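You operate a simulated robot arm through the tools that you are given. There is no shell and no other tool. Be economical: measure what you need, move in short steps, check, and stop when the job is done.

You are at the controls of a simulated two-armed robot. One attempt, no reset.

Task
Take the disc from the blue table and leave it on the grey plate. Pick up the orange-handled jug with one hand, pass it to the other hand and put it on the blue table. Put the teal can that says "grease" from the long table on the bottom shelf of the store rack. Put the teal peg on the third shelf from the bottom of the store rack away on the top of the cream bench. Put the purple brush from the third shelf from the bottom of the store rack on the grey board. Take the clogged strainer and leave it on the second shelf from the bottom of the store rack. Fetch the small green cap and set it on the middle left shelf of the grey rack. Take the cap from the deck of the cart and leave it on the white glue card. Put the can labelled "INK" from the top of the teal turntable on top of the orange pad and the can labelled "WAX" on the cream table. The order is free. Set down upright: orange-handled jug, teal can, clogged strainer, can.

Only the result counts: the job must be done as asked and must still hold three seconds after the hand-in. Knocking over, shifting, dropping, spilling or breaking anything else fails it. A push-on lid holds only when it is set on centred and level and pressed home; a screw cap is set on level and turned clockwise until tight.

Robot
Two 7-joint arms with two-finger parallel grippers on one trunk, on a base that drives. Base frame: it is fixed to the floor where the robot stands at the start and does not move with it; the origin is under the middle of the robot, x ahead of it, y to its left, z up; the surface under the hand at the start is at about z = 80. Lengths are in cm, angles in rad, forces in N, time in s.
The left shoulder is at the start at [5, 16.5, 113], the right one opposite. With the tool pointing down near the work surface each hand reaches from about 20 to 68 cm from the robot's upright axis, wherever it stands, measured 20 degrees to its own side. Places, roughly: blue table [130, 10, 80]; bottom shelf of the store rack [-60, -500, 20]; cap (5x5x2 cm) [510, 650, 80]; clogged strainer (8x8x10 cm) [-80, -490, 100]; cream table [520, 850, 80]; disc [75, 25, 75]; glue card [575, 650, 75]; green can, orange wax can, purple can [625, 575, 75]; grey board (17x11x2 cm) [410, -280, 80]; grey plate (44x15 cm) [396, 104, 86]; middle left shelf of the grey rack [920, 620, 80]; orange pad (9x6x5 cm) [600, 590, 70]; orange-handled jug [50, -225, 100]; purple brush (5x5x16 cm) [-40, -490, 100]; second shelf of the store rack [-60, -500, 60]; small green cap (4x4x2 cm) [550, 380, 30]; teal can [50, -275, 75]; teal peg (5x5x9 cm) [-10, -500, 100]; top of the cream bench [-340, -500, 80]. Payload 3.91 kg a hand.
The tool frame of a hand sits at the grasp point between the pads (the TCP): z along the fingers, y along the line on which they close. The tips reach 3 cm beyond it. Largest opening 11 cm; finger width 2, thickness 1; the body of the gripper, 4.8 by 11.2 cm, starts 5.5 cm behind the TCP.
Orientation is that of the tool frame in the base frame, as a unit quaternion [x, y, z, w]. With the fingers straight down and closing along the base's y, the tool's x points along the base's -x, its y along +y and its z along -z.

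Tools
- The arms move only by the tool servo_tool. It takes "left_motion", "right_motion" or both (then of equal length, played together; a hand with none holds still); each is a list of rows, each an object of numbers (a shift or turn left out is 0, a gripper value left out holds the last): "x", "y", "z": the shift along the tool's x, y, z in cm; "ax", "ay", "az": the turn, a rotation vector about the tool's x, y, z in rad; "fingers": the finger opening in cm, from 0 to 11. In form: [{"x": .., "y": .., "z": .., "ax": .., "ay": .., "az": .., "fingers": ..}, ...]. A call has 1 to 20 rows; each row is the pose to reach, as a shift and turn from the pose commanded when the call began, along the tool's axes at that moment. Each row takes 0.2 s and may step no farther than 5 cm and 0.15 rad from the row before; otherwise, or with a gripper value out of range, the whole call is refused. A pose out of reach is approached as far as the arm can. The call stops where the force on the tool passes 40 N (or 10 N more than at its start, if that is more) or the arm is blocked; 0.2 s more then pass. Each finger travels about 4.5 cm/s and halts on what it meets, pressing with about 32 N; the grip force reading is that of the motor and also rises with nothing between the fingers. The clock runs only during rows and for 0.2 s after the last one: add rows that repeat a pose to give the fingers time. The reply holds the time, the measured pose of the TCP, the force on the tool along the base axes, the opening and the grip force, in the units named above and with some noise, with the torque about the TCP (base axes, N m) and any sound that the robot's microphone picked up.
- Cameras (640 x 400 px; columns grow to the right, rows downward): "scene" is now at [11.63, 1.35, 130.39]; the picture's right is [0.11, -0.99, 0.00], its down [-0.54, -0.06, -0.84] and it looks along [0.83, 0.09, -0.54] (base axes); focal length 229 px, centre (320, 200). "left" rides on the left gripper at [7.2, -1.7, -10.3] in its tool frame; the picture's right is [0.23, 0.97, 0.00], its down [-0.76, 0.18, -0.62] and it looks along [-0.61, 0.14, 0.78] (tool axes); focal length 222 px, centre (320, 200). "right" rides on the right gripper at [7.2, 1.7, -10.3] in its tool frame; the picture's right is [-0.23, 0.97, 0.00], its down [-0.76, -0.18, -0.62] and it looks along [-0.61, -0.14, 0.78] (tool axes); focal length 222 px, centre (320, 200). There is no depth. A picture from a camera that has moved, and an enlarged one, comes with that camera's place and axes in the base frame and with its lens.
- snapshot(camera): a new picture of that camera. The clock stands still meanwhile.
- raise_lower(by): slides the trunk up (or, below 0, down) by that many cm; the arms and the scene camera ride with it, the base frame stays. It gives what a move gives, with no picture.
- base_move(legs): drives the robot by 1 to 6 legs, each [ahead, left, turn to the left] in cm, cm and rad, along the robot's own axes; the way and the turn of a leg run together, so that a leg with both is an arc; at most 150 cm and 3.142 rad a leg. The arms and the cameras ride along, it lands a little off, and it stops where it bumps. It gives what a move gives.
- turn_head(pan, tilt): turns the head with the scene camera to pan (to the left, within 1.396 rad either way) and tilt (down, from -0.506 to 1.204), counted from straight ahead of the robot. It gives what a move gives.
- zoom(camera, box): a new picture of the part [left, top, right, bottom] of that camera's present view, enlarged. The clock stands still meanwhile.
- job_done(): hands the job in; it is judged then, once.

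Go step by step. Nothing tells you exact positions but the pictures and the camera data: compare them with the known pose of the tool, close in by small moves and look again before you grip or let go. The budget is 535 turns and 316 pictures, counting those below and the enlarged ones. Unless the task says otherwise, let go and move clear before handing in, and close with one line.

The tools are called after "Call:" by a JSON object that holds its "method" and its "body". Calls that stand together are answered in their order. servo_tool: Moves the arms, as the interface text tells. Its arguments: {"type":"object","properties":{"left_motion":{"type":"array","items":{"type":"object","properties":{"x":{"type":"number"},"y":{"type":"number"},"z":{"type":"number"},"ax":{"type":"number"},"ay":{"type":"number"},"az":{"type":"number"},"fingers":{"type":"number"}}}},"right_motion":{"type":"array","items":{"type":"object","properties":{"x":{"type":"number"},"y":{"type":"number"},"z":{"type":"number"},"ax":{"type":"number"},"ay":{"type":"number"},"az":{"type":"number"},"fingers":{"type":"number"}}}}},"required":[]} The other tools are called the same way: raise_lower (by) slides the trunk up or down; base_move (legs) drives the base; turn_head (pan, tilt) turns the head that bears the scene camera; snapshot (camera) takes a picture; zoom (camera, box) takes an enlarged picture of a part of a camera's view; job_done () hands the job in.

At the start:

```text
time_s: 0.0
left_tool_pos: [35.96, 37.8, 110.76]
left_ee_rot: [-0.001, 1.0, -0.001, 0.0]
left_contact_force: [0.0, 0.6, 0.6]
left_wrist_torque: [0.02, -0.01, -0.02]
left_opening: 11.01
left_grip_force: 0.1
right_tool_pos: [41.69, -1.4, 113.02]
right_ee_rot: [0.0, 1.0, 0.0, 0.0]
right_contact_force: [0.5, 0.3, 0.4]
right_wrist_torque: [0.01, -0.02, -0.01]
right_opening: 10.99
right_grip_force: 0.1
trunk travel left (down, up): [-35.0, 15.3]
robot x, y, heading: [0.14, -0.08, 0.001]
head pan, tilt: [0.11, 0.574]
```

scene: 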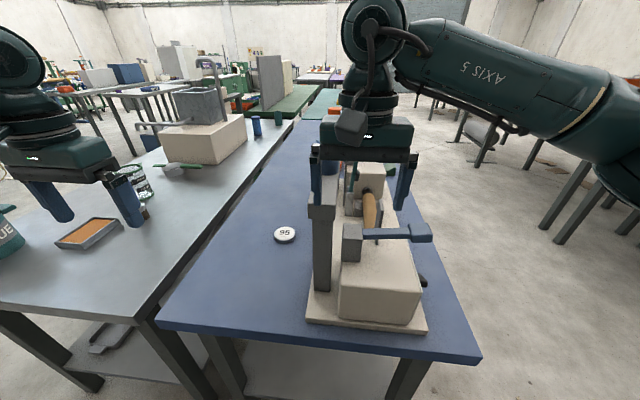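
right: 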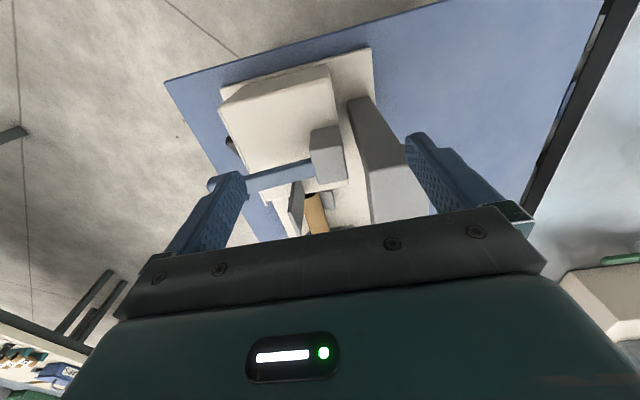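
left: 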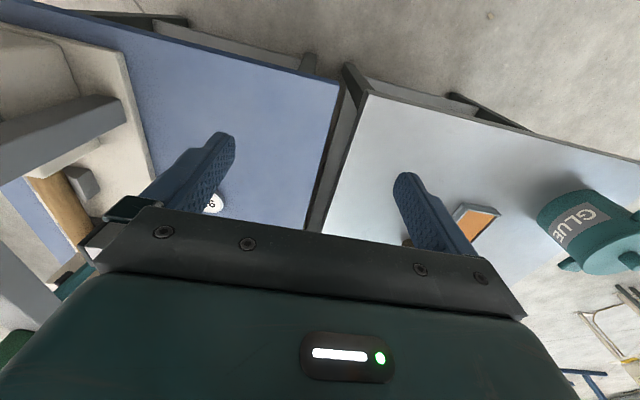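

The white disc "95" sits on the blue table at about [69, 19]. I'll look closer at it before reaching with the left hand.

Call:
{"method": "zoom", "body": {"camera": "scene", "box": [220, 180, 380, 280]}}

Call:
{"method": "zoom", "body": {"camera": "scene", "box": [0, 30, 320, 230]}}

```text
4.00 times, centred on (300, 230) of scene
camera zoom: at [11.63, 1.35, 130.39], right [0.11, -0.99, 0.0], down [-0.54, -0.06, -0.84], along [0.83, 0.09, -0.54], focal length 918 px, centre (400, 80)
```

zoom: 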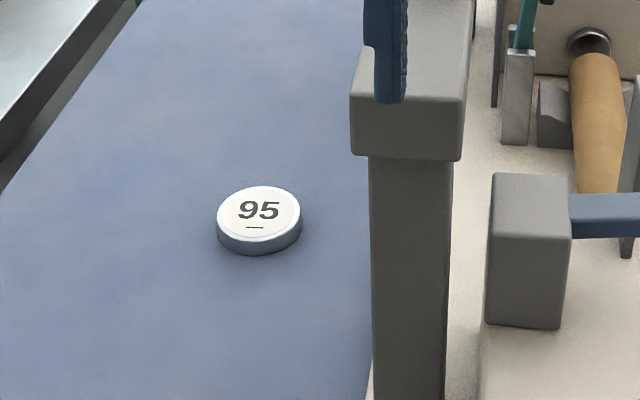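

```text
2.00 times, centred on (160, 130) of scene
camera zoom: at [11.63, 1.35, 130.39], right [0.11, -0.99, 0.0], down [-0.54, -0.06, -0.84], along [0.83, 0.09, -0.54], focal length 459 px, centre (640, 340)
```

zoom: 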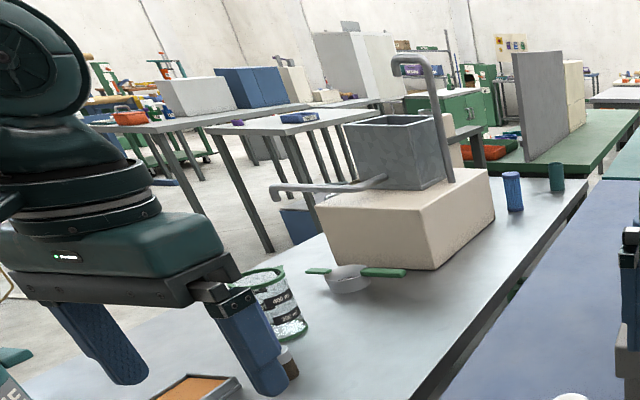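

The disc is about 7 cm wide, centred near [65.5, 18.5], with its top at z≈82. I'll edge forward a little, then bring the left hand over it.

Call:
{"method": "base_move", "body": {"legs": [[4, 0, 0]]}}

Call:
{"method": "servo_tool", "body": {"left_motion": [{"x": -4, "y": -3}, {"x": -8, "y": -6}, {"x": -12, "y": -9, "z": 1}, {"x": -16, "y": -12, "z": 3}, {"x": -18, "y": -15, "z": 6}, {"x": -20, "y": -18, "z": 8}, {"x": -21, "y": -19, "z": 10}]}}

Call:
{"method": "snapshot", "body": {"camera": "left"}}

```text
time_s: 0.9
left_tool_pos: [40.03, 37.62, 110.7]
left_ee_rot: [0.0, 1.0, 0.001, 0.0]
left_contact_force: [0.5, 0.7, -0.5]
left_wrist_torque: [-0.03, 0.06, -0.01]
left_opening: 10.99
left_grip_force: 0.0
right_tool_pos: [45.71, -1.55, 112.98]
right_ee_rot: [-0.001, 1.0, 0.0, 0.0]
right_contact_force: [0.6, 0.5, -0.3]
right_wrist_torque: [0.03, 0.0, 0.0]
right_opening: 11.0
right_grip_force: 0.1
trunk travel left (down, up): [-35.0, 15.3]
robot x, y, heading: [3.92, -0.22, 0.003]
head pan, tilt: [0.11, 0.574]
```

```text
refused: row 3 steps farther than a row can; nothing moved
```

```text
310 pictures are left
camera left: at [32.99, 35.99, 120.98], right [-0.23, 0.97, 0.0], down [0.76, 0.18, 0.62], along [0.61, 0.14, -0.78], focal length 222 px, centre (320, 200)
```

left: 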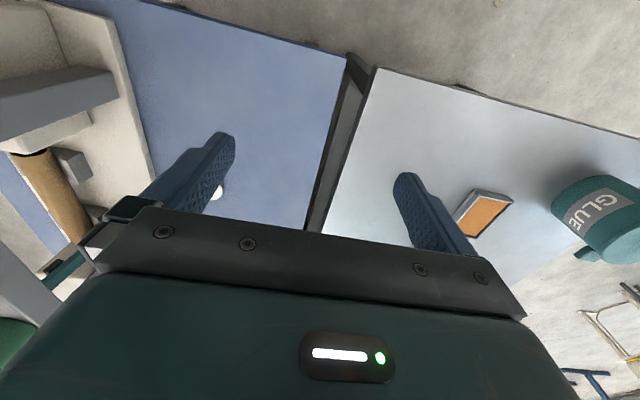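

The row steps were too long, so nothing moved. I'll send the same path in smaller steps.

Call:
{"method": "servo_tool", "body": {"left_motion": [{"x": -3, "y": -2.7, "z": 1.4}, {"x": -6, "y": -5.4, "z": 2.8}, {"x": -9, "y": -8.1, "z": 4.2}, {"x": -12, "y": -10.8, "z": 5.6}, {"x": -15, "y": -13.5, "z": 7}, {"x": -18, "y": -16.2, "z": 8.4}, {"x": -21, "y": -19, "z": 10}]}}

Call:
{"method": "snapshot", "body": {"camera": "left"}}

Call:
{"method": "snapshot", "body": {"camera": "scene"}}

```text
time_s: 2.5
left_tool_pos: [58.34, 20.79, 101.26]
left_ee_rot: [-0.001, 1.0, 0.0, 0.001]
left_contact_force: [0.3, 0.5, -0.3]
left_wrist_torque: [0.01, -0.04, 0.02]
left_opening: 11.02
left_grip_force: 0.1
left hand out of reach, approached as far as the arm can: row 7
right_tool_pos: [45.52, -1.48, 113.05]
right_ee_rot: [0.0, 1.0, 0.0, 0.002]
right_contact_force: [-0.5, -1.0, -0.3]
right_wrist_torque: [0.01, -0.01, 0.0]
right_opening: 10.99
right_grip_force: 0.1
trunk travel left (down, up): [-35.0, 15.3]
robot x, y, heading: [3.68, -0.16, 0.001]
head pan, tilt: [0.11, 0.574]
```

```text
309 pictures are left
camera left: at [51.1, 19.02, 111.45], right [-0.23, 0.97, 0.0], down [0.76, 0.18, 0.62], along [0.61, 0.14, -0.78], focal length 222 px, centre (320, 200)
```

left: 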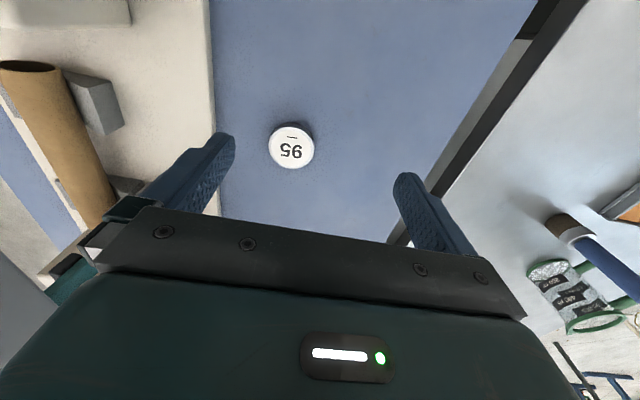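

```text
308 pictures are left
camera scene: at [15.53, 1.34, 130.4], right [0.11, -0.99, 0.0], down [-0.54, -0.06, -0.84], along [0.83, 0.09, -0.54], focal length 229 px, centre (320, 200)
```

scene: 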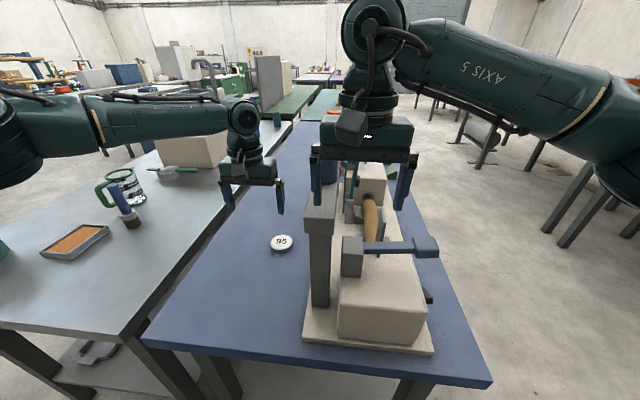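

The disc is confirmed at about [65.6, 18.2], and the arm's reach improves lower down. I'll descend a bit and check the pose.

Call:
{"method": "servo_tool", "body": {"left_motion": [{"z": 4}, {"z": 8}, {"z": 10}]}}

```text
time_s: 3.3
left_tool_pos: [56.47, 21.93, 92.1]
left_ee_rot: [0.0, 1.0, -0.001, 0.0]
left_contact_force: [0.2, -0.5, 0.0]
left_wrist_torque: [-0.01, 0.01, 0.04]
left_opening: 11.01
left_grip_force: 0.2
left hand out of reach, approached as far as the arm can: row 1, 2, 3
right_tool_pos: [45.73, -1.43, 113.05]
right_ee_rot: [0.0, 1.0, 0.001, 0.0]
right_contact_force: [-0.9, 0.4, -0.8]
right_wrist_torque: [0.01, -0.02, -0.01]
right_opening: 10.98
right_grip_force: 0.0
trunk travel left (down, up): [-35.0, 15.3]
robot x, y, heading: [4.46, 0.12, -0.001]
head pan, tilt: [0.11, 0.574]
```

The reach shrinks with descent, so the shoulder is too high. I'll raise both hands and then lower the trunk to bring the shoulder level with the work.

Call:
{"method": "servo_tool", "body": {"left_motion": [{"z": -4}, {"z": -8}, {"z": -12}, {"z": -15, "x": 3}], "right_motion": [{"z": -4, "x": 2}, {"z": -8, "x": 4}, {"z": -12, "x": 6}, {"z": -15, "x": 8}]}}

Call:
{"method": "raise_lower", "body": {"by": -16}}

```text
time_s: 4.3
left_tool_pos: [53.33, 21.94, 106.99]
left_ee_rot: [0.0, 1.0, 0.001, 0.001]
left_contact_force: [-0.7, 0.1, 0.1]
left_wrist_torque: [-0.02, -0.01, 0.01]
left_opening: 11.02
left_grip_force: 0.0
right_tool_pos: [37.56, -1.58, 128.07]
right_ee_rot: [0.001, 1.0, 0.0, 0.0]
right_contact_force: [0.2, -0.3, 0.3]
right_wrist_torque: [0.0, 0.0, -0.02]
right_opening: 10.98
right_grip_force: 0.1
trunk travel left (down, up): [-35.0, 15.3]
robot x, y, heading: [4.04, -0.14, -0.004]
head pan, tilt: [0.11, 0.574]
```

```text
time_s: 6.1
left_tool_pos: [53.51, 21.89, 90.87]
left_ee_rot: [0.0, 1.0, 0.0, 0.0]
left_contact_force: [1.4, -0.3, 0.4]
left_wrist_torque: [-0.01, -0.01, 0.01]
left_opening: 11.0
left_grip_force: 0.0
right_tool_pos: [37.86, -1.45, 112.07]
right_ee_rot: [0.0, 1.0, 0.0, 0.0]
right_contact_force: [-0.8, -0.4, 0.2]
right_wrist_torque: [0.01, -0.01, -0.03]
right_opening: 11.01
right_grip_force: 0.1
trunk travel left (down, up): [-19.0, 31.3]
robot x, y, heading: [4.06, -0.05, 0.001]
head pan, tilt: [0.11, 0.574]
```

Now I'll move over the disc, staying just above it.

Call:
{"method": "servo_tool", "body": {"left_motion": [{"x": -4, "y": -1.2}, {"x": -8, "y": -2.4}, {"x": -12.1, "y": -3.6}, {"x": -12.1, "y": -3.6, "z": 3}]}}

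Call:
{"method": "snapshot", "body": {"camera": "left"}}

```text
time_s: 7.1
left_tool_pos: [59.36, 22.22, 88.46]
left_ee_rot: [0.0, 1.0, -0.001, 0.001]
left_contact_force: [-0.5, 0.4, -0.3]
left_wrist_torque: [0.01, 0.0, -0.03]
left_opening: 10.99
left_grip_force: 0.1
left hand out of reach, approached as far as the arm can: row 2, 3, 4
right_tool_pos: [37.74, -1.6, 111.91]
right_ee_rot: [0.002, 1.0, 0.0, 0.0]
right_contact_force: [1.0, -0.4, 0.3]
right_wrist_torque: [-0.04, 0.01, 0.0]
right_opening: 11.01
right_grip_force: 0.1
trunk travel left (down, up): [-19.0, 31.3]
robot x, y, heading: [4.41, -0.08, 0.003]
head pan, tilt: [0.11, 0.574]
```

```text
307 pictures are left
camera left: at [52.27, 20.44, 98.73], right [-0.23, 0.97, 0.0], down [0.76, 0.18, 0.62], along [0.61, 0.14, -0.78], focal length 222 px, centre (320, 200)
```

left: 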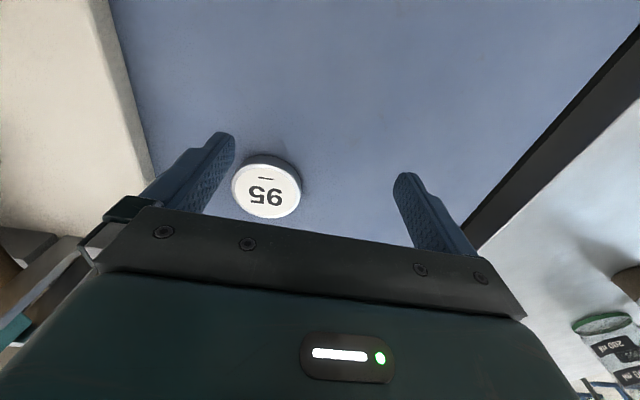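

The left hand is still short by about 6 cm. I'll lower the trunk further while keeping the hands at the same height.

Call:
{"method": "servo_tool", "body": {"left_motion": [{"z": -4}, {"z": -8}, {"z": -12}, {"z": -14}], "right_motion": [{"z": -4}, {"z": -8}, {"z": -11}, {"z": -11}]}}

Call:
{"method": "raise_lower", "body": {"by": -12}}

Call:
{"method": "servo_tool", "body": {"left_motion": [{"x": -2, "y": -1.2}, {"x": -4, "y": -2.4}, {"x": -6.2, "y": -4}]}}

```text
time_s: 8.1
left_tool_pos: [57.68, 23.24, 98.88]
left_ee_rot: [-0.001, 1.0, -0.001, 0.0]
left_contact_force: [-0.3, 0.8, -0.4]
left_wrist_torque: [-0.01, -0.06, 0.0]
left_opening: 10.99
left_grip_force: 0.0
left hand out of reach, approached as far as the arm can: row 1, 2, 3, 4
right_tool_pos: [37.57, -1.79, 122.3]
right_ee_rot: [0.0, 1.0, 0.001, 0.002]
right_contact_force: [-0.7, 0.1, 0.8]
right_wrist_torque: [-0.03, -0.03, 0.0]
right_opening: 11.0
right_grip_force: 0.1
right hand out of reach, approached as far as the arm can: row 3, 4
trunk travel left (down, up): [-19.0, 31.3]
robot x, y, heading: [4.16, -0.24, -0.003]
head pan, tilt: [0.11, 0.574]
```

```text
time_s: 9.6
left_tool_pos: [57.82, 23.19, 86.85]
left_ee_rot: [-0.001, 1.0, -0.001, 0.001]
left_contact_force: [-0.2, 0.4, -1.0]
left_wrist_torque: [0.0, 0.03, 0.03]
left_opening: 10.98
left_grip_force: 0.0
right_tool_pos: [37.6, -1.94, 110.28]
right_ee_rot: [0.002, 1.0, 0.001, 0.0]
right_contact_force: [-0.3, -0.4, -0.5]
right_wrist_torque: [-0.01, 0.01, -0.03]
right_opening: 10.99
right_grip_force: 0.1
trunk travel left (down, up): [-7.0, 43.3]
robot x, y, heading: [3.91, -0.18, 0.001]
head pan, tilt: [0.11, 0.574]
```

```text
time_s: 10.4
left_tool_pos: [58.25, 22.9, 85.2]
left_ee_rot: [-0.001, 1.0, -0.001, 0.001]
left_contact_force: [-0.8, -0.1, 0.4]
left_wrist_torque: [0.01, 0.01, 0.0]
left_opening: 11.0
left_grip_force: 0.0
left hand out of reach, approached as far as the arm can: row 1, 2, 3
right_tool_pos: [37.67, -1.73, 110.13]
right_ee_rot: [-0.001, 1.0, 0.0, 0.001]
right_contact_force: [0.7, -0.3, 0.6]
right_wrist_torque: [-0.01, -0.03, 0.0]
right_opening: 11.0
right_grip_force: 0.0
trunk travel left (down, up): [-7.0, 43.3]
robot x, y, heading: [3.82, -0.17, -0.003]
head pan, tilt: [0.11, 0.574]
```

Reaching straight on is limited. Turning the robot to the right brings the left shoulder closer, so I'll lift, swing the left hand out to the left, then turn.

Call:
{"method": "raise_lower", "body": {"by": 14}}

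Call:
{"method": "servo_tool", "body": {"left_motion": [{"x": 3, "y": 3, "z": -2}, {"x": 6, "y": 6, "z": -4}, {"x": 9, "y": 9, "z": -6}, {"x": 12, "y": 12, "z": -7}, {"x": 15, "y": 16, "z": -8}, {"x": 18, "y": 20, "z": -9}, {"x": 19, "y": 22, "z": -10}]}}

Call:
{"method": "snapshot", "body": {"camera": "scene"}}

```text
time_s: 12.1
left_tool_pos: [58.34, 23.0, 99.21]
left_ee_rot: [-0.001, 1.0, -0.001, 0.001]
left_contact_force: [-0.5, -0.3, -0.1]
left_wrist_torque: [0.01, -0.02, 0.01]
left_opening: 10.99
left_grip_force: 0.0
right_tool_pos: [37.73, -1.73, 124.29]
right_ee_rot: [-0.001, 1.0, 0.001, 0.001]
right_contact_force: [-1.0, -0.7, -0.8]
right_wrist_torque: [-0.02, 0.01, -0.01]
right_opening: 10.98
right_grip_force: 0.0
trunk travel left (down, up): [-21.0, 29.3]
robot x, y, heading: [3.73, 0.27, -0.0]
head pan, tilt: [0.11, 0.574]
```

```text
refused: row 5 steps farther than a row can; nothing moved
```

```text
306 pictures are left
camera scene: at [15.62, 1.34, 116.38], right [0.11, -0.99, 0.0], down [-0.54, -0.06, -0.84], along [0.83, 0.09, -0.54], focal length 229 px, centre (320, 200)
```

scene: 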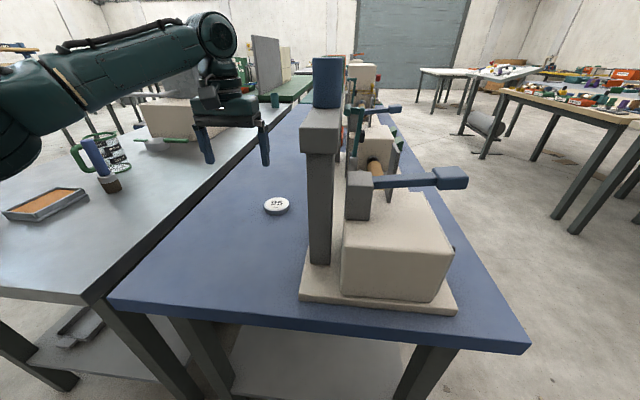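

The table fixture is clear in view. I'll repeat the swing with legal steps and then turn right.

Call:
{"method": "servo_tool", "body": {"left_motion": [{"x": 3, "y": 3, "z": -2}, {"x": 6, "y": 6, "z": -4}, {"x": 9, "y": 9, "z": -6}, {"x": 12, "y": 12, "z": -7}, {"x": 15, "y": 15.5, "z": -8}, {"x": 17, "y": 19, "z": -9}, {"x": 19, "y": 22, "z": -10}]}}

Call:
{"method": "base_move", "body": {"legs": [[0, 0, -0.6]]}}

Call:
{"method": "snapshot", "body": {"camera": "left"}}

```text
time_s: 13.7
left_tool_pos: [38.94, 44.79, 109.19]
left_ee_rot: [0.0, 1.0, -0.001, 0.0]
left_contact_force: [-0.2, 0.4, -0.7]
left_wrist_torque: [0.0, -0.01, -0.02]
left_opening: 11.03
left_grip_force: 0.0
right_tool_pos: [37.62, -1.8, 124.29]
right_ee_rot: [0.0, 1.0, 0.001, 0.002]
right_contact_force: [-0.1, 0.6, -0.7]
right_wrist_torque: [-0.01, 0.04, 0.03]
right_opening: 11.03
right_grip_force: 0.0
trunk travel left (down, up): [-21.0, 29.3]
robot x, y, heading: [4.01, 0.03, -0.0]
head pan, tilt: [0.11, 0.574]
```

```text
time_s: 15.8
left_tool_pos: [58.54, 16.08, 109.18]
left_ee_rot: [0.305, 0.952, -0.001, 0.0]
left_contact_force: [0.3, 1.2, 0.9]
left_wrist_torque: [0.0, -0.01, 0.0]
left_opening: 10.98
left_grip_force: 0.0
right_tool_pos: [30.43, -21.12, 124.28]
right_ee_rot: [0.306, 0.952, 0.0, 0.001]
right_contact_force: [-0.9, -0.4, 0.5]
right_wrist_torque: [0.02, 0.03, 0.0]
right_opening: 10.99
right_grip_force: 0.1
trunk travel left (down, up): [-21.0, 29.3]
robot x, y, heading: [4.04, 0.08, -0.623]
head pan, tilt: [0.11, 0.574]
```

```text
305 pictures are left
camera left: at [51.78, 18.83, 119.37], right [0.38, 0.92, 0.0], down [0.72, -0.3, 0.62], along [0.58, -0.24, -0.78], focal length 222 px, centre (320, 200)
```

left: 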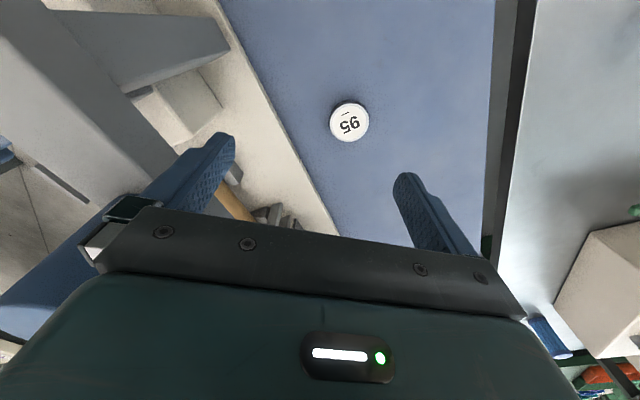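

The disc is in good view at [65.9, 18.4]. I'll centre over it and descend partway.

Call:
{"method": "servo_tool", "body": {"left_motion": [{"x": -2.4, "y": 3}, {"x": -4.7, "y": 6.1}, {"x": -4.7, "y": 6.1, "z": 5}, {"x": -4.7, "y": 6.1, "z": 10}, {"x": -4.7, "y": 6.1, "z": 15}, {"x": -4.7, "y": 6.1, "z": 20}]}}

Call:
{"method": "snapshot", "body": {"camera": "left"}}

```text
time_s: 17.2
left_tool_pos: [65.97, 18.16, 89.21]
left_ee_rot: [0.305, 0.952, -0.001, 0.001]
left_contact_force: [-0.4, 0.0, 0.2]
left_wrist_torque: [0.03, 0.0, 0.0]
left_opening: 11.02
left_grip_force: 0.0
right_tool_pos: [30.43, -21.03, 124.41]
right_ee_rot: [0.305, 0.952, 0.0, 0.0]
right_contact_force: [-0.2, -0.4, -0.4]
right_wrist_torque: [-0.02, 0.0, 0.02]
right_opening: 11.01
right_grip_force: 0.2
trunk travel left (down, up): [-21.0, 29.3]
robot x, y, heading: [4.4, 0.1, -0.62]
head pan, tilt: [0.11, 0.574]
```

```text
304 pictures are left
camera left: at [59.21, 21.02, 99.38], right [0.38, 0.92, 0.0], down [0.72, -0.3, 0.62], along [0.58, -0.24, -0.78], focal length 222 px, centre (320, 200)
```

left: 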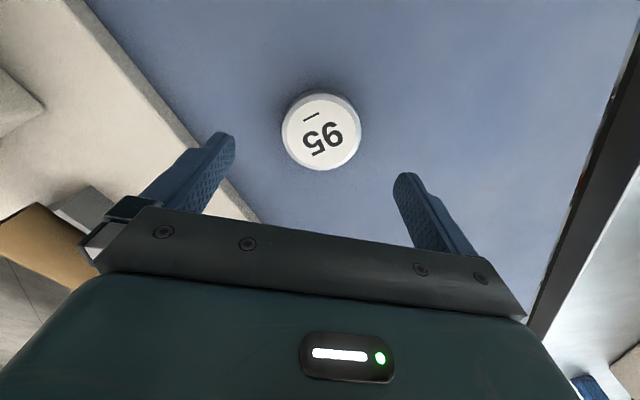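

Centred well. I'll descend to about z 83.5 and close.

Call:
{"method": "servo_tool", "body": {"left_motion": [{"z": 3}, {"z": 5.7}, {"z": 5.7}, {"z": 5.7, "fingers": 4}, {"z": 5.7, "fingers": 4}, {"z": 5.7, "fingers": 4}, {"z": 5.7, "fingers": 4}]}}

Call:
{"method": "snapshot", "body": {"camera": "left"}}

```text
time_s: 18.8
left_tool_pos: [65.86, 18.33, 83.49]
left_ee_rot: [0.305, 0.952, 0.0, 0.001]
left_contact_force: [-0.9, 0.3, 0.2]
left_wrist_torque: [0.01, -0.01, -0.02]
left_opening: 6.59
left_grip_force: 31.4
right_tool_pos: [30.4, -20.95, 124.22]
right_ee_rot: [0.306, 0.952, 0.001, 0.0]
right_contact_force: [-0.1, 0.0, -0.3]
right_wrist_torque: [0.01, 0.01, 0.03]
right_opening: 11.01
right_grip_force: 0.0
trunk travel left (down, up): [-21.0, 29.3]
robot x, y, heading: [4.11, 0.04, -0.622]
head pan, tilt: [0.11, 0.574]
```

```text
303 pictures are left
camera left: at [59.08, 21.09, 93.73], right [0.38, 0.92, 0.0], down [0.72, -0.3, 0.62], along [0.58, -0.24, -0.78], focal length 222 px, centre (320, 200)
```

left: 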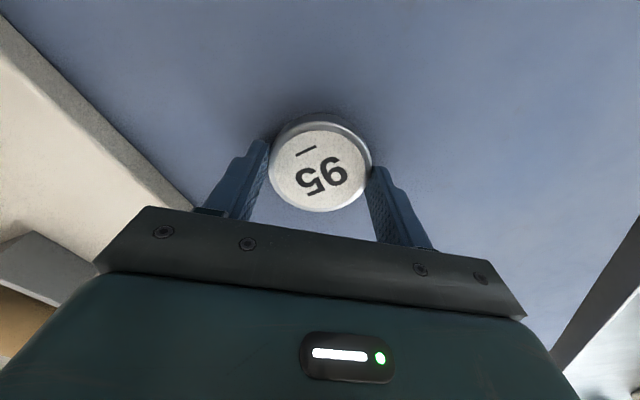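

The disc is held (opening 6.6). I'll lift it high, draw it in, and look around for the route.

Call:
{"method": "servo_tool", "body": {"left_motion": [{"z": -5}, {"z": -10}, {"z": -15}, {"z": -20}, {"z": -24}, {"z": -24, "x": 4}, {"z": -24, "x": 8}, {"z": -24, "x": 12}]}}

Call:
{"method": "raise_lower", "body": {"by": 14}}

Call:
{"method": "turn_head", "body": {"pan": 0.6, "tilt": 0.3}}

Call:
{"method": "snapshot", "body": {"camera": "scene"}}

```text
time_s: 20.6
left_tool_pos: [56.06, 25.37, 107.15]
left_ee_rot: [0.305, 0.952, -0.002, -0.001]
left_contact_force: [-0.4, -0.5, -1.9]
left_wrist_torque: [0.01, -0.01, 0.01]
left_opening: 6.59
left_grip_force: 31.6
right_tool_pos: [30.31, -20.99, 124.28]
right_ee_rot: [0.305, 0.952, 0.0, 0.002]
right_contact_force: [-0.1, 0.0, 0.5]
right_wrist_torque: [-0.01, -0.02, 0.01]
right_opening: 10.99
right_grip_force: 0.0
trunk travel left (down, up): [-21.0, 29.3]
robot x, y, heading: [3.99, -0.3, -0.616]
head pan, tilt: [0.11, 0.574]
```

```text
time_s: 22.2
left_tool_pos: [56.22, 25.31, 121.16]
left_ee_rot: [0.305, 0.952, -0.001, 0.001]
left_contact_force: [-0.6, -1.1, -1.0]
left_wrist_torque: [-0.02, -0.03, -0.01]
left_opening: 6.58
left_grip_force: 32.3
right_tool_pos: [30.34, -21.0, 138.19]
right_ee_rot: [0.305, 0.952, 0.001, 0.001]
right_contact_force: [-0.1, 0.1, -0.3]
right_wrist_torque: [0.02, -0.02, -0.04]
right_opening: 11.01
right_grip_force: 0.1
trunk travel left (down, up): [-35.0, 15.3]
robot x, y, heading: [3.93, -0.11, -0.621]
head pan, tilt: [0.11, 0.574]
```

```text
time_s: 23.2
left_tool_pos: [56.22, 25.29, 121.15]
left_ee_rot: [0.305, 0.952, -0.001, 0.001]
left_contact_force: [-0.1, -0.2, -1.6]
left_wrist_torque: [-0.02, 0.0, 0.01]
left_opening: 6.57
left_grip_force: 32.1
right_tool_pos: [30.45, -21.02, 138.3]
right_ee_rot: [0.306, 0.952, 0.001, 0.001]
right_contact_force: [0.5, 0.7, -0.3]
right_wrist_torque: [0.03, 0.02, 0.01]
right_opening: 11.03
right_grip_force: 0.0
trunk travel left (down, up): [-35.0, 15.3]
robot x, y, heading: [3.98, 0.28, -0.622]
head pan, tilt: [0.6, 0.3]
```

```text
302 pictures are left
camera scene: at [15.55, -1.53, 132.9], right [-0.02, -1.0, 0.0], down [-0.3, 0.01, -0.96], along [0.95, -0.02, -0.3], focal length 229 px, centre (320, 200)
```

scene: 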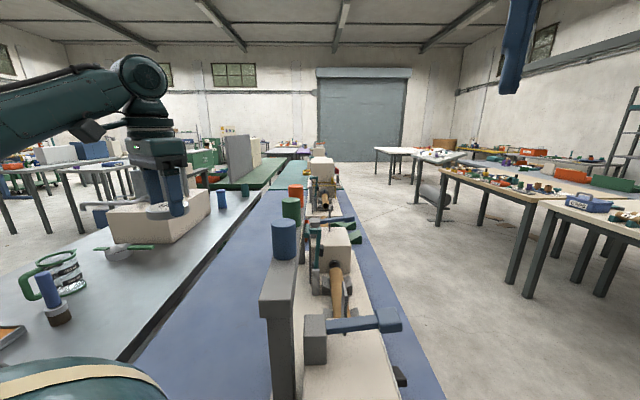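

Projecting the plate's position into this view puts it near pixel (251, 158), around the green table. I'll zoom there and on the right-side route.

Call:
{"method": "zoom", "body": {"camera": "scene", "box": [180, 120, 340, 220]}}

Call:
{"method": "zoom", "body": {"camera": "scene", "box": [340, 120, 640, 307]}}

```text
4.00 times, centred on (260, 170) of scene
camera zoom: at [15.55, -1.53, 132.9], right [-0.02, -1.0, 0.0], down [-0.3, 0.01, -0.96], along [0.95, -0.02, -0.3], focal length 918 px, centre (560, 320)
```

zoom: 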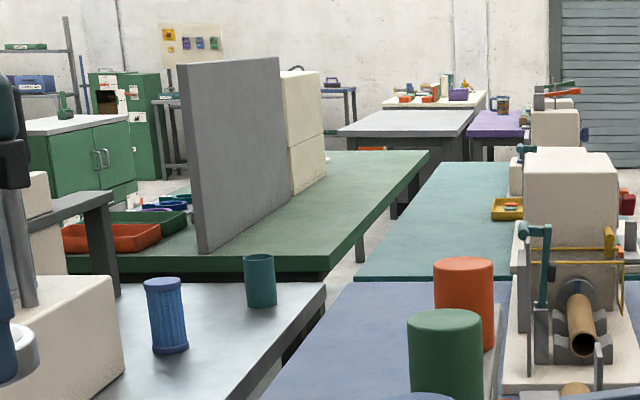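

```text
2.13 times, centred on (490, 214) of scene
camera zoom: at [15.55, -1.53, 132.9], right [-0.02, -1.0, 0.0], down [-0.3, 0.01, -0.96], along [0.95, -0.02, -0.3], focal length 489 px, centre (-43, 171)
```

zoom: 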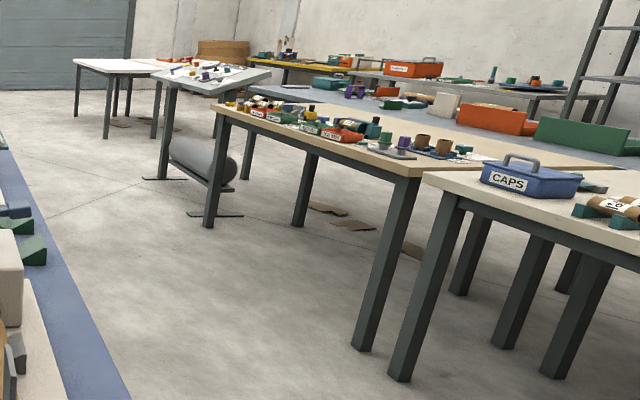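

The plate seems hidden behind the panel and cream block on the green table (x 230–445, y≥50). I'll look left to map an access route.

Call:
{"method": "turn_head", "body": {"pan": 1.35, "tilt": 0.3}}

Call:
{"method": "snapshot", "body": {"camera": "scene"}}

```text
time_s: 24.3
left_tool_pos: [56.12, 25.37, 121.26]
left_ee_rot: [0.305, 0.952, -0.001, 0.001]
left_contact_force: [0.4, 0.5, -0.8]
left_wrist_torque: [-0.03, 0.02, -0.01]
left_opening: 6.58
left_grip_force: 32.1
right_tool_pos: [30.4, -21.1, 138.3]
right_ee_rot: [0.305, 0.952, 0.001, 0.001]
right_contact_force: [0.7, -0.1, 0.7]
right_wrist_torque: [0.0, -0.04, 0.02]
right_opening: 10.97
right_grip_force: 0.0
trunk travel left (down, up): [-35.0, 15.3]
robot x, y, heading: [4.18, 0.26, -0.623]
head pan, tilt: [1.349, 0.3]
```

```text
299 pictures are left
camera scene: at [13.19, 4.88, 132.91], right [0.66, -0.75, 0.0], down [-0.22, -0.2, -0.96], along [0.71, 0.64, -0.3], focal length 229 px, centre (320, 200)
```

scene: 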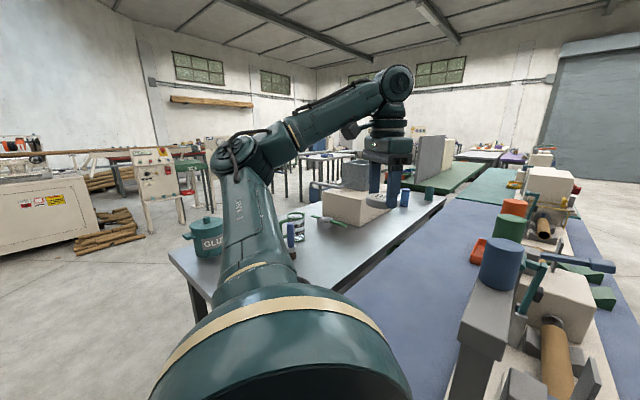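

There's open floor to the left of the grey table. I'll back off and turn left to look along that side.

Call:
{"method": "base_move", "body": {"legs": [[-50, 0, 0], [0, 0, 2.1]]}}

Call:
{"method": "turn_head", "body": {"pan": 0, "tilt": 0.3}}

Call:
{"method": "snapshot", "body": {"camera": "scene"}}

Call:
{"method": "turn_head", "body": {"pan": -0.9, "tilt": 0.3}}

Call:
{"method": "snapshot", "body": {"camera": "scene"}}

```text
time_s: 32.2
left_tool_pos: [-85.04, 61.55, 121.08]
left_ee_rot: [-0.673, 0.74, 0.0, 0.001]
left_contact_force: [-0.4, -0.2, -0.9]
left_wrist_torque: [0.01, 0.01, 0.0]
left_opening: 6.55
left_grip_force: 32.2
right_tool_pos: [-31.9, 62.54, 138.2]
right_ee_rot: [-0.673, 0.739, 0.001, 0.0]
right_contact_force: [0.1, -0.6, -0.5]
right_wrist_torque: [-0.02, 0.0, 0.0]
right_opening: 10.98
right_grip_force: 0.1
trunk travel left (down, up): [-35.0, 15.3]
robot x, y, heading: [-37.05, 29.74, 1.476]
head pan, tilt: [1.349, 0.3]
```

```text
time_s: 33.7
left_tool_pos: [-84.98, 61.54, 121.35]
left_ee_rot: [-0.673, 0.739, 0.0, 0.001]
left_contact_force: [-0.1, 0.3, -0.4]
left_wrist_torque: [-0.01, 0.0, -0.01]
left_opening: 6.54
left_grip_force: 32.0
right_tool_pos: [-31.85, 62.65, 138.32]
right_ee_rot: [-0.673, 0.74, 0.002, 0.0]
right_contact_force: [-0.5, -0.2, 0.0]
right_wrist_torque: [-0.02, 0.0, 0.0]
right_opening: 10.98
right_grip_force: 0.1
trunk travel left (down, up): [-35.0, 15.3]
robot x, y, heading: [-36.87, 29.01, 1.473]
head pan, tilt: [0.0, 0.3]
```

```text
298 pictures are left
camera scene: at [-35.85, 41.83, 132.91], right [1.0, -0.09, 0.0], down [-0.03, -0.29, -0.96], along [0.09, 0.95, -0.3], focal length 229 px, centre (320, 200)
```

scene: 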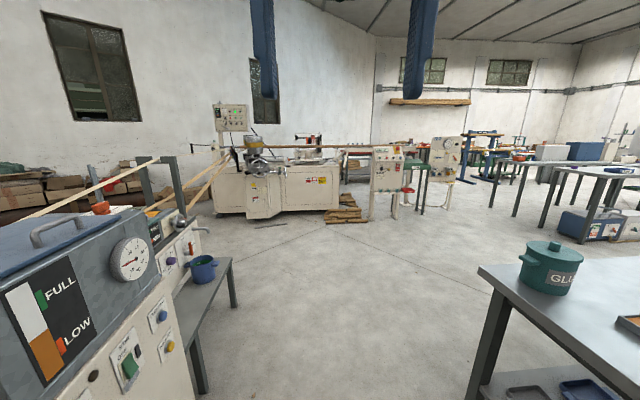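

```text
time_s: 34.9
left_tool_pos: [-84.96, 61.55, 121.26]
left_ee_rot: [-0.674, 0.739, 0.0, 0.001]
left_contact_force: [-0.4, -0.1, -0.3]
left_wrist_torque: [0.02, 0.0, 0.02]
left_opening: 6.53
left_grip_force: 31.5
right_tool_pos: [-31.69, 62.71, 138.51]
right_ee_rot: [-0.672, 0.74, 0.004, -0.001]
right_contact_force: [-0.3, -0.1, 0.0]
right_wrist_torque: [-0.01, 0.0, 0.02]
right_opening: 10.99
right_grip_force: 0.0
trunk travel left (down, up): [-35.0, 15.3]
robot x, y, heading: [-37.0, 28.88, 1.479]
head pan, tilt: [-0.901, 0.3]
```

```text
297 pictures are left
camera scene: at [-34.61, 41.63, 132.9], right [0.97, -0.23, 0.0], down [-0.07, -0.29, -0.96], along [0.22, 0.93, -0.3], focal length 229 px, centre (320, 200)
```

scene: 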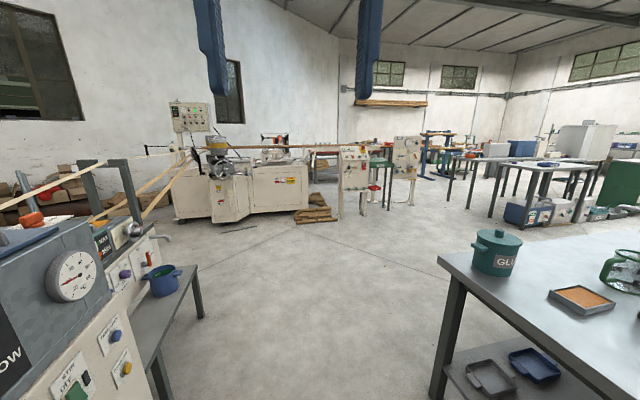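

There's a wide clear aisle ahead between the machines and the grey table. I'll tuck the left hand in before driving through.

Call:
{"method": "servo_tool", "body": {"left_motion": [{"y": -4}, {"y": -8, "x": -1}, {"y": -12, "x": -2}, {"y": -16, "x": -3}, {"y": -20, "x": -4}, {"y": -24, "x": -5}, {"y": -28, "x": -6}]}}

Call:
{"method": "base_move", "body": {"legs": [[70, -18, 0], [70, 0, 0], [0, 0, -1.4]]}}

Call:
{"method": "turn_head", "body": {"pan": 0, "tilt": 0.3}}

Call:
{"method": "snapshot", "body": {"camera": "scene"}}

```text
time_s: 36.5
left_tool_pos: [-56.31, 64.92, 121.24]
left_ee_rot: [-0.674, 0.739, -0.001, 0.002]
left_contact_force: [0.1, -0.5, -0.5]
left_wrist_torque: [-0.01, 0.02, -0.02]
left_opening: 6.55
left_grip_force: 32.1
right_tool_pos: [-31.64, 62.73, 138.51]
right_ee_rot: [-0.672, 0.74, 0.003, -0.003]
right_contact_force: [0.3, 0.1, -0.1]
right_wrist_torque: [-0.01, 0.02, 0.01]
right_opening: 11.01
right_grip_force: 0.1
trunk travel left (down, up): [-35.0, 15.3]
robot x, y, heading: [-36.58, 29.74, 1.476]
head pan, tilt: [-0.901, 0.3]
```

```text
time_s: 47.5
left_tool_pos: [29.0, 191.49, 121.26]
left_ee_rot: [-0.014, 1.0, 0.0, 0.002]
left_contact_force: [0.0, -0.1, -1.2]
left_wrist_torque: [-0.01, -0.02, 0.0]
left_opening: 6.52
left_grip_force: 31.8
right_tool_pos: [29.87, 166.46, 138.54]
right_ee_rot: [-0.013, 1.0, 0.005, 0.001]
right_contact_force: [-0.6, 0.0, 0.4]
right_wrist_torque: [0.02, 0.02, 0.0]
right_opening: 11.01
right_grip_force: 0.1
trunk travel left (down, up): [-35.0, 15.3]
robot x, y, heading: [-3.94, 167.66, 0.026]
head pan, tilt: [-0.901, 0.3]
```

```text
time_s: 48.6
left_tool_pos: [29.03, 191.42, 121.26]
left_ee_rot: [-0.015, 1.0, -0.001, 0.001]
left_contact_force: [0.2, -0.4, -1.5]
left_wrist_torque: [0.02, 0.04, -0.01]
left_opening: 6.5
left_grip_force: 32.2
right_tool_pos: [29.83, 166.52, 138.5]
right_ee_rot: [-0.013, 1.0, 0.005, 0.002]
right_contact_force: [0.2, -0.7, -0.2]
right_wrist_torque: [0.01, -0.02, 0.04]
right_opening: 11.04
right_grip_force: 0.1
trunk travel left (down, up): [-35.0, 15.3]
robot x, y, heading: [-3.73, 167.67, 0.026]
head pan, tilt: [0.0, 0.3]
```

```text
296 pictures are left
camera scene: at [8.2, 168.27, 132.91], right [0.03, -1.0, 0.0], down [-0.3, -0.01, -0.96], along [0.95, 0.03, -0.3], focal length 229 px, centre (320, 200)
```

scene: 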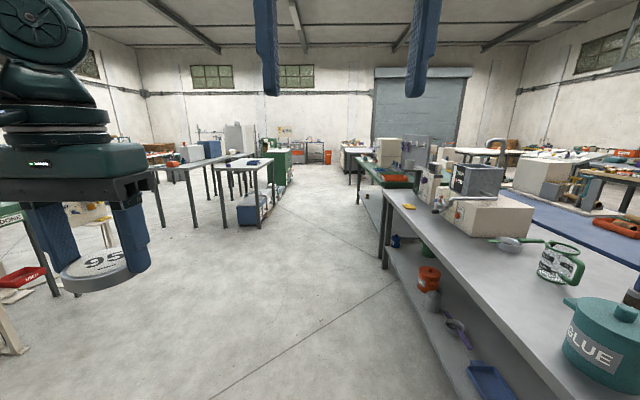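

The aisle along y≈168 is clear; the green table's left edge is at y≈113. I'll drive down it.

Call:
{"method": "base_move", "body": {"legs": [[145, -4, 0], [145, -4, 0]]}}

Call:
{"method": "turn_head", "body": {"pan": -0.6, "tilt": 0.4}}

Call:
{"method": "snapshot", "body": {"camera": "scene"}}

```text
time_s: 62.7
left_tool_pos: [319.65, 191.57, 121.29]
left_ee_rot: [-0.011, 1.0, -0.001, 0.001]
left_contact_force: [-0.1, 0.2, -0.6]
left_wrist_torque: [0.03, 0.03, -0.01]
left_opening: 6.48
left_grip_force: 32.3
right_tool_pos: [320.22, 166.62, 138.44]
right_ee_rot: [-0.009, 1.0, 0.005, 0.001]
right_contact_force: [0.2, 0.0, -0.3]
right_wrist_torque: [-0.01, 0.01, 0.0]
right_opening: 11.03
right_grip_force: 0.1
trunk travel left (down, up): [-35.0, 15.3]
robot x, y, heading: [286.77, 168.12, 0.018]
head pan, tilt: [0.0, 0.3]
```

```text
time_s: 63.7
left_tool_pos: [319.6, 191.48, 121.26]
left_ee_rot: [-0.01, 1.0, -0.001, 0.0]
left_contact_force: [0.1, -0.1, -1.4]
left_wrist_torque: [0.06, -0.02, 0.02]
left_opening: 6.46
left_grip_force: 31.8
right_tool_pos: [320.38, 166.34, 138.53]
right_ee_rot: [-0.008, 1.0, 0.008, 0.001]
right_contact_force: [-0.7, -0.2, 0.3]
right_wrist_torque: [0.02, 0.02, 0.01]
right_opening: 11.0
right_grip_force: 0.1
trunk travel left (down, up): [-35.0, 15.3]
robot x, y, heading: [286.49, 168.17, 0.016]
head pan, tilt: [-0.6, 0.4]
```

```text
295 pictures are left
camera scene: at [298.53, 167.13, 132.61], right [-0.13, -0.99, 0.0], down [-0.32, 0.04, -0.95], along [0.94, -0.13, -0.33], focal length 229 px, centre (320, 200)
```

scene: 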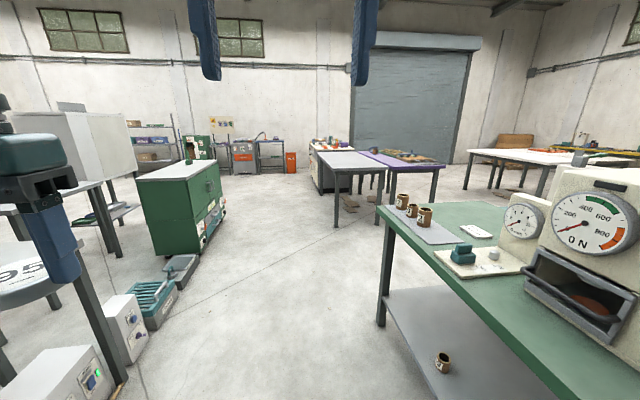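

The grey plate is at the green table's far-left corner with three brown mugs on it. I'll zoom in on it.

Call:
{"method": "zoom", "body": {"camera": "scene", "box": [370, 180, 530, 280]}}

```text
4.00 times, centred on (450, 230) of scene
camera zoom: at [298.53, 167.13, 132.61], right [-0.13, -0.99, 0.0], down [-0.32, 0.04, -0.95], along [0.94, -0.13, -0.33], focal length 918 px, centre (-200, 80)
```

zoom: 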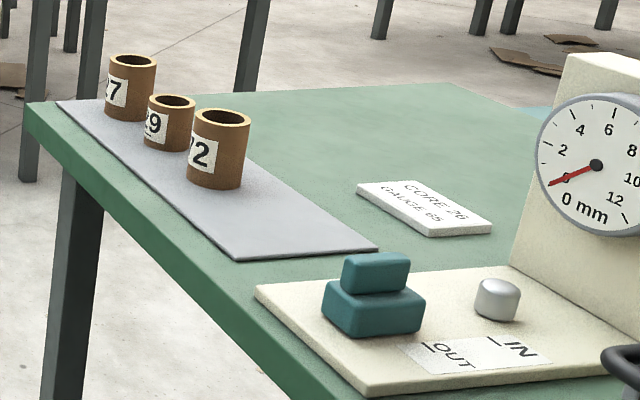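

Plate spans x≈372–416, y≈98–113 at z≈86, with free room at its near end, around [378, 105.5]. I'll drive level with it and turn to face it.

Call:
{"method": "base_move", "body": {"legs": [[78, 0, 0], [0, 0, -1.587], [10, 0, 0]]}}

Call:
{"method": "turn_head", "body": {"pan": 0.2, "tilt": 0.6}}

Call:
{"method": "snapshot", "body": {"camera": "scene"}}

```text
time_s: 72.6
left_tool_pos: [386.29, 126.35, 121.21]
left_ee_rot: [0.712, 0.702, -0.002, 0.0]
left_contact_force: [-0.6, -0.1, -0.9]
left_wrist_torque: [0.02, 0.0, 0.0]
left_opening: 6.47
left_grip_force: 32.5
right_tool_pos: [361.1, 126.53, 138.66]
right_ee_rot: [0.714, 0.7, 0.006, 0.007]
right_contact_force: [-0.5, -0.9, -0.1]
right_wrist_torque: [0.04, 0.01, -0.01]
right_opening: 10.96
right_grip_force: 0.0
trunk travel left (down, up): [-35.0, 15.3]
robot x, y, heading: [364.06, 160.37, -1.585]
head pan, tilt: [-0.6, 0.4]
```

```text
time_s: 73.7
left_tool_pos: [386.14, 126.42, 121.31]
left_ee_rot: [0.713, 0.701, 0.0, 0.0]
left_contact_force: [-1.1, 0.1, -1.3]
left_wrist_torque: [0.0, 0.02, -0.02]
left_opening: 6.5
left_grip_force: 32.1
right_tool_pos: [361.08, 126.62, 138.7]
right_ee_rot: [0.714, 0.7, 0.004, 0.007]
right_contact_force: [0.0, 0.1, 0.0]
right_wrist_torque: [-0.02, -0.02, -0.02]
right_opening: 10.99
right_grip_force: 0.1
trunk travel left (down, up): [-35.0, 15.3]
robot x, y, heading: [364.16, 160.29, -1.59]
head pan, tilt: [0.201, 0.6]
```

```text
293 pictures are left
camera scene: at [365.33, 149.05, 130.16], right [-0.98, -0.18, 0.0], down [-0.1, 0.56, -0.83], along [0.15, -0.81, -0.56], focal length 229 px, centre (320, 200)
```

scene: 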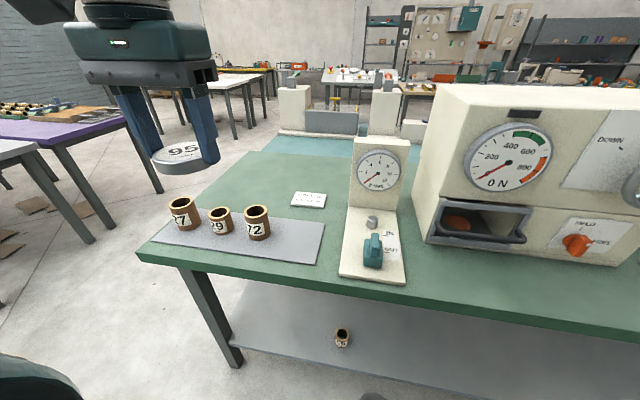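

There's free plate from x≈373 to 388; I'll place the disc at [380, 105]. I'll lower the trunk 12 and move the hand above the spot.

Call:
{"method": "raise_lower", "body": {"by": -12}}

Call:
{"method": "servo_tool", "body": {"left_motion": [{"x": -4.3, "y": -1.2}, {"x": -8.6, "y": -2.4}, {"x": -12.9, "y": -3.6}, {"x": -17.2, "y": -4.8}, {"x": -21.5, "y": -5.8}, {"x": -21.5, "y": -5.8, "z": 4}, {"x": -21.5, "y": -5.8, "z": 8}, {"x": -21.5, "y": -5.8, "z": 12}]}}

Call:
{"method": "snapshot", "body": {"camera": "left"}}

Call:
{"method": "snapshot", "body": {"camera": "scene"}}

```text
time_s: 75.2
left_tool_pos: [386.28, 126.36, 109.4]
left_ee_rot: [0.712, 0.702, 0.0, -0.001]
left_contact_force: [-0.5, -0.7, -1.0]
left_wrist_torque: [0.05, 0.02, 0.0]
left_opening: 6.48
left_grip_force: 31.7
right_tool_pos: [361.12, 126.59, 126.69]
right_ee_rot: [0.715, 0.699, 0.006, 0.008]
right_contact_force: [0.3, 0.7, -0.3]
right_wrist_torque: [0.0, 0.03, -0.01]
right_opening: 10.98
right_grip_force: 0.0
trunk travel left (down, up): [-23.0, 27.3]
robot x, y, heading: [363.81, 160.31, -1.589]
head pan, tilt: [0.201, 0.6]
```

```text
time_s: 77.0
left_tool_pos: [381.79, 107.43, 96.71]
left_ee_rot: [0.712, 0.702, -0.003, 0.0]
left_contact_force: [0.4, 1.0, -1.1]
left_wrist_torque: [0.01, -0.01, -0.01]
left_opening: 6.49
left_grip_force: 32.3
left hand out of reach, approached as far as the arm can: row 4, 5, 6, 7, 8
right_tool_pos: [361.12, 126.67, 126.55]
right_ee_rot: [0.715, 0.699, 0.006, 0.008]
right_contact_force: [0.5, 0.4, 0.6]
right_wrist_torque: [-0.02, -0.05, 0.0]
right_opening: 10.97
right_grip_force: 0.1
trunk travel left (down, up): [-23.0, 27.3]
robot x, y, heading: [364.12, 160.43, -1.587]
head pan, tilt: [0.201, 0.6]
```

```text
292 pictures are left
camera left: at [380.5, 114.69, 107.0], right [0.98, 0.21, 0.0], down [0.17, -0.76, 0.63], along [0.13, -0.61, -0.78], focal length 222 px, centre (320, 200)
```

left: 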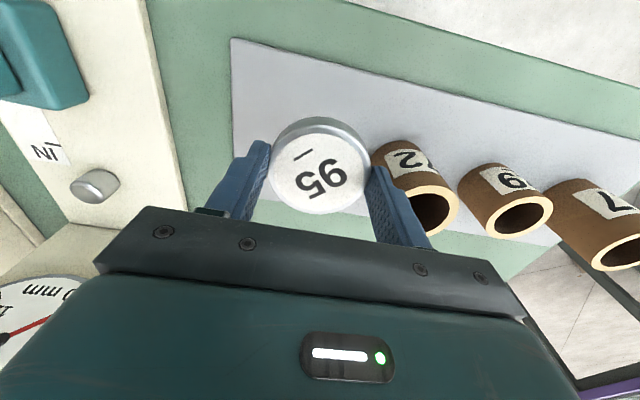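

```text
291 pictures are left
camera scene: at [365.33, 149.06, 118.16], right [-0.98, -0.18, 0.0], down [-0.1, 0.56, -0.83], along [0.15, -0.81, -0.56], focal length 229 px, centre (320, 200)
```

scene: 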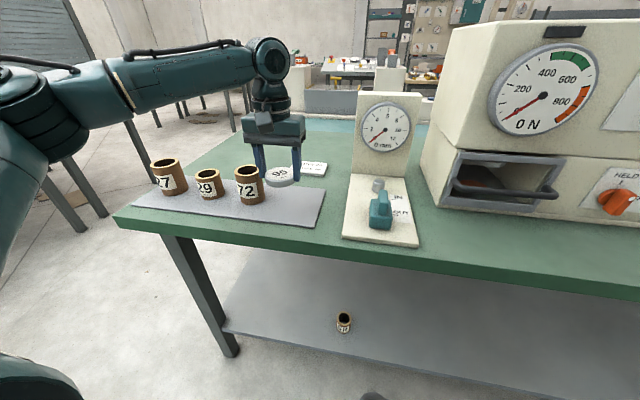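

The hand is over the free part but slightly close to mug 72. I'll shift 2 cm away and descend until it touches.

Call:
{"method": "servo_tool", "body": {"left_motion": [{"y": -2.2}, {"y": -2.2, "z": 3}, {"y": -2.2, "z": 5}, {"y": -2.2, "z": 6}, {"y": -2.2, "z": 6.5}]}}

Call:
{"method": "snapshot", "body": {"camera": "left"}}

```text
time_s: 78.2
left_tool_pos: [380.74, 108.28, 90.35]
left_ee_rot: [0.713, 0.702, -0.002, 0.0]
left_contact_force: [-0.3, 0.0, -1.9]
left_wrist_torque: [-0.04, 0.01, 0.01]
left_opening: 6.51
left_grip_force: 31.8
left hand out of reach, approached as far as the arm can: row 1, 2, 3, 4, 5
right_tool_pos: [361.13, 126.65, 126.54]
right_ee_rot: [0.714, 0.7, 0.005, 0.008]
right_contact_force: [-0.4, 0.5, -0.2]
right_wrist_torque: [0.0, -0.01, 0.03]
right_opening: 11.0
right_grip_force: 0.1
trunk travel left (down, up): [-23.0, 27.3]
robot x, y, heading: [363.81, 160.64, -1.584]
head pan, tilt: [0.201, 0.6]
```

```text
290 pictures are left
camera left: at [379.36, 115.36, 100.66], right [0.98, 0.21, 0.0], down [0.17, -0.76, 0.63], along [0.13, -0.61, -0.78], focal length 222 px, centre (320, 200)
```

left: 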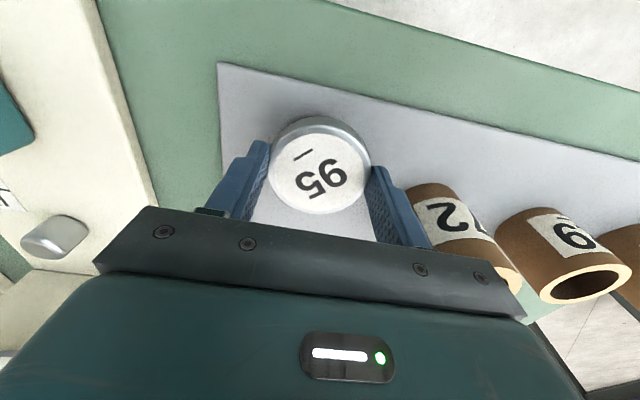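

Almost there; the gripper body is near mug 72, so I'll shift a bit further away and keep descending gently.

Call:
{"method": "servo_tool", "body": {"left_motion": [{"y": -1.5, "x": 0.5}, {"y": -2, "x": 0.5, "z": 1}, {"y": -2, "x": 0.5, "z": 1.5}, {"y": -2, "x": 0.5, "z": 2}, {"y": -2, "x": 0.5, "z": 2.5}, {"y": -2, "x": 0.5, "z": 3}, {"y": -2, "x": 0.5, "z": 3.5}, {"y": -2, "x": 0.5, "z": 4}]}}

```text
time_s: 79.6
left_tool_pos: [379.66, 109.41, 88.69]
left_ee_rot: [0.712, 0.702, -0.008, 0.003]
left_contact_force: [-0.8, 7.5, 13.3]
left_wrist_torque: [0.42, -0.45, 0.31]
left_opening: 6.5
left_grip_force: 31.9
left hand out of reach, approached as far as the arm can: row 1, 2, 3, 4, 5, 6, 7
right_tool_pos: [361.1, 126.68, 126.78]
right_ee_rot: [0.715, 0.7, 0.005, 0.01]
right_contact_force: [0.1, -0.5, -0.5]
right_wrist_torque: [0.0, -0.03, 0.0]
right_opening: 11.01
right_grip_force: 0.0
trunk travel left (down, up): [-23.0, 27.3]
robot x, y, heading: [363.88, 160.22, -1.588]
head pan, tilt: [0.201, 0.6]
stopped in row 7 (left hand): the force on the tool passed its limit at 46 N (the readings are from after the stop); the commanded pose is now the measured one
```

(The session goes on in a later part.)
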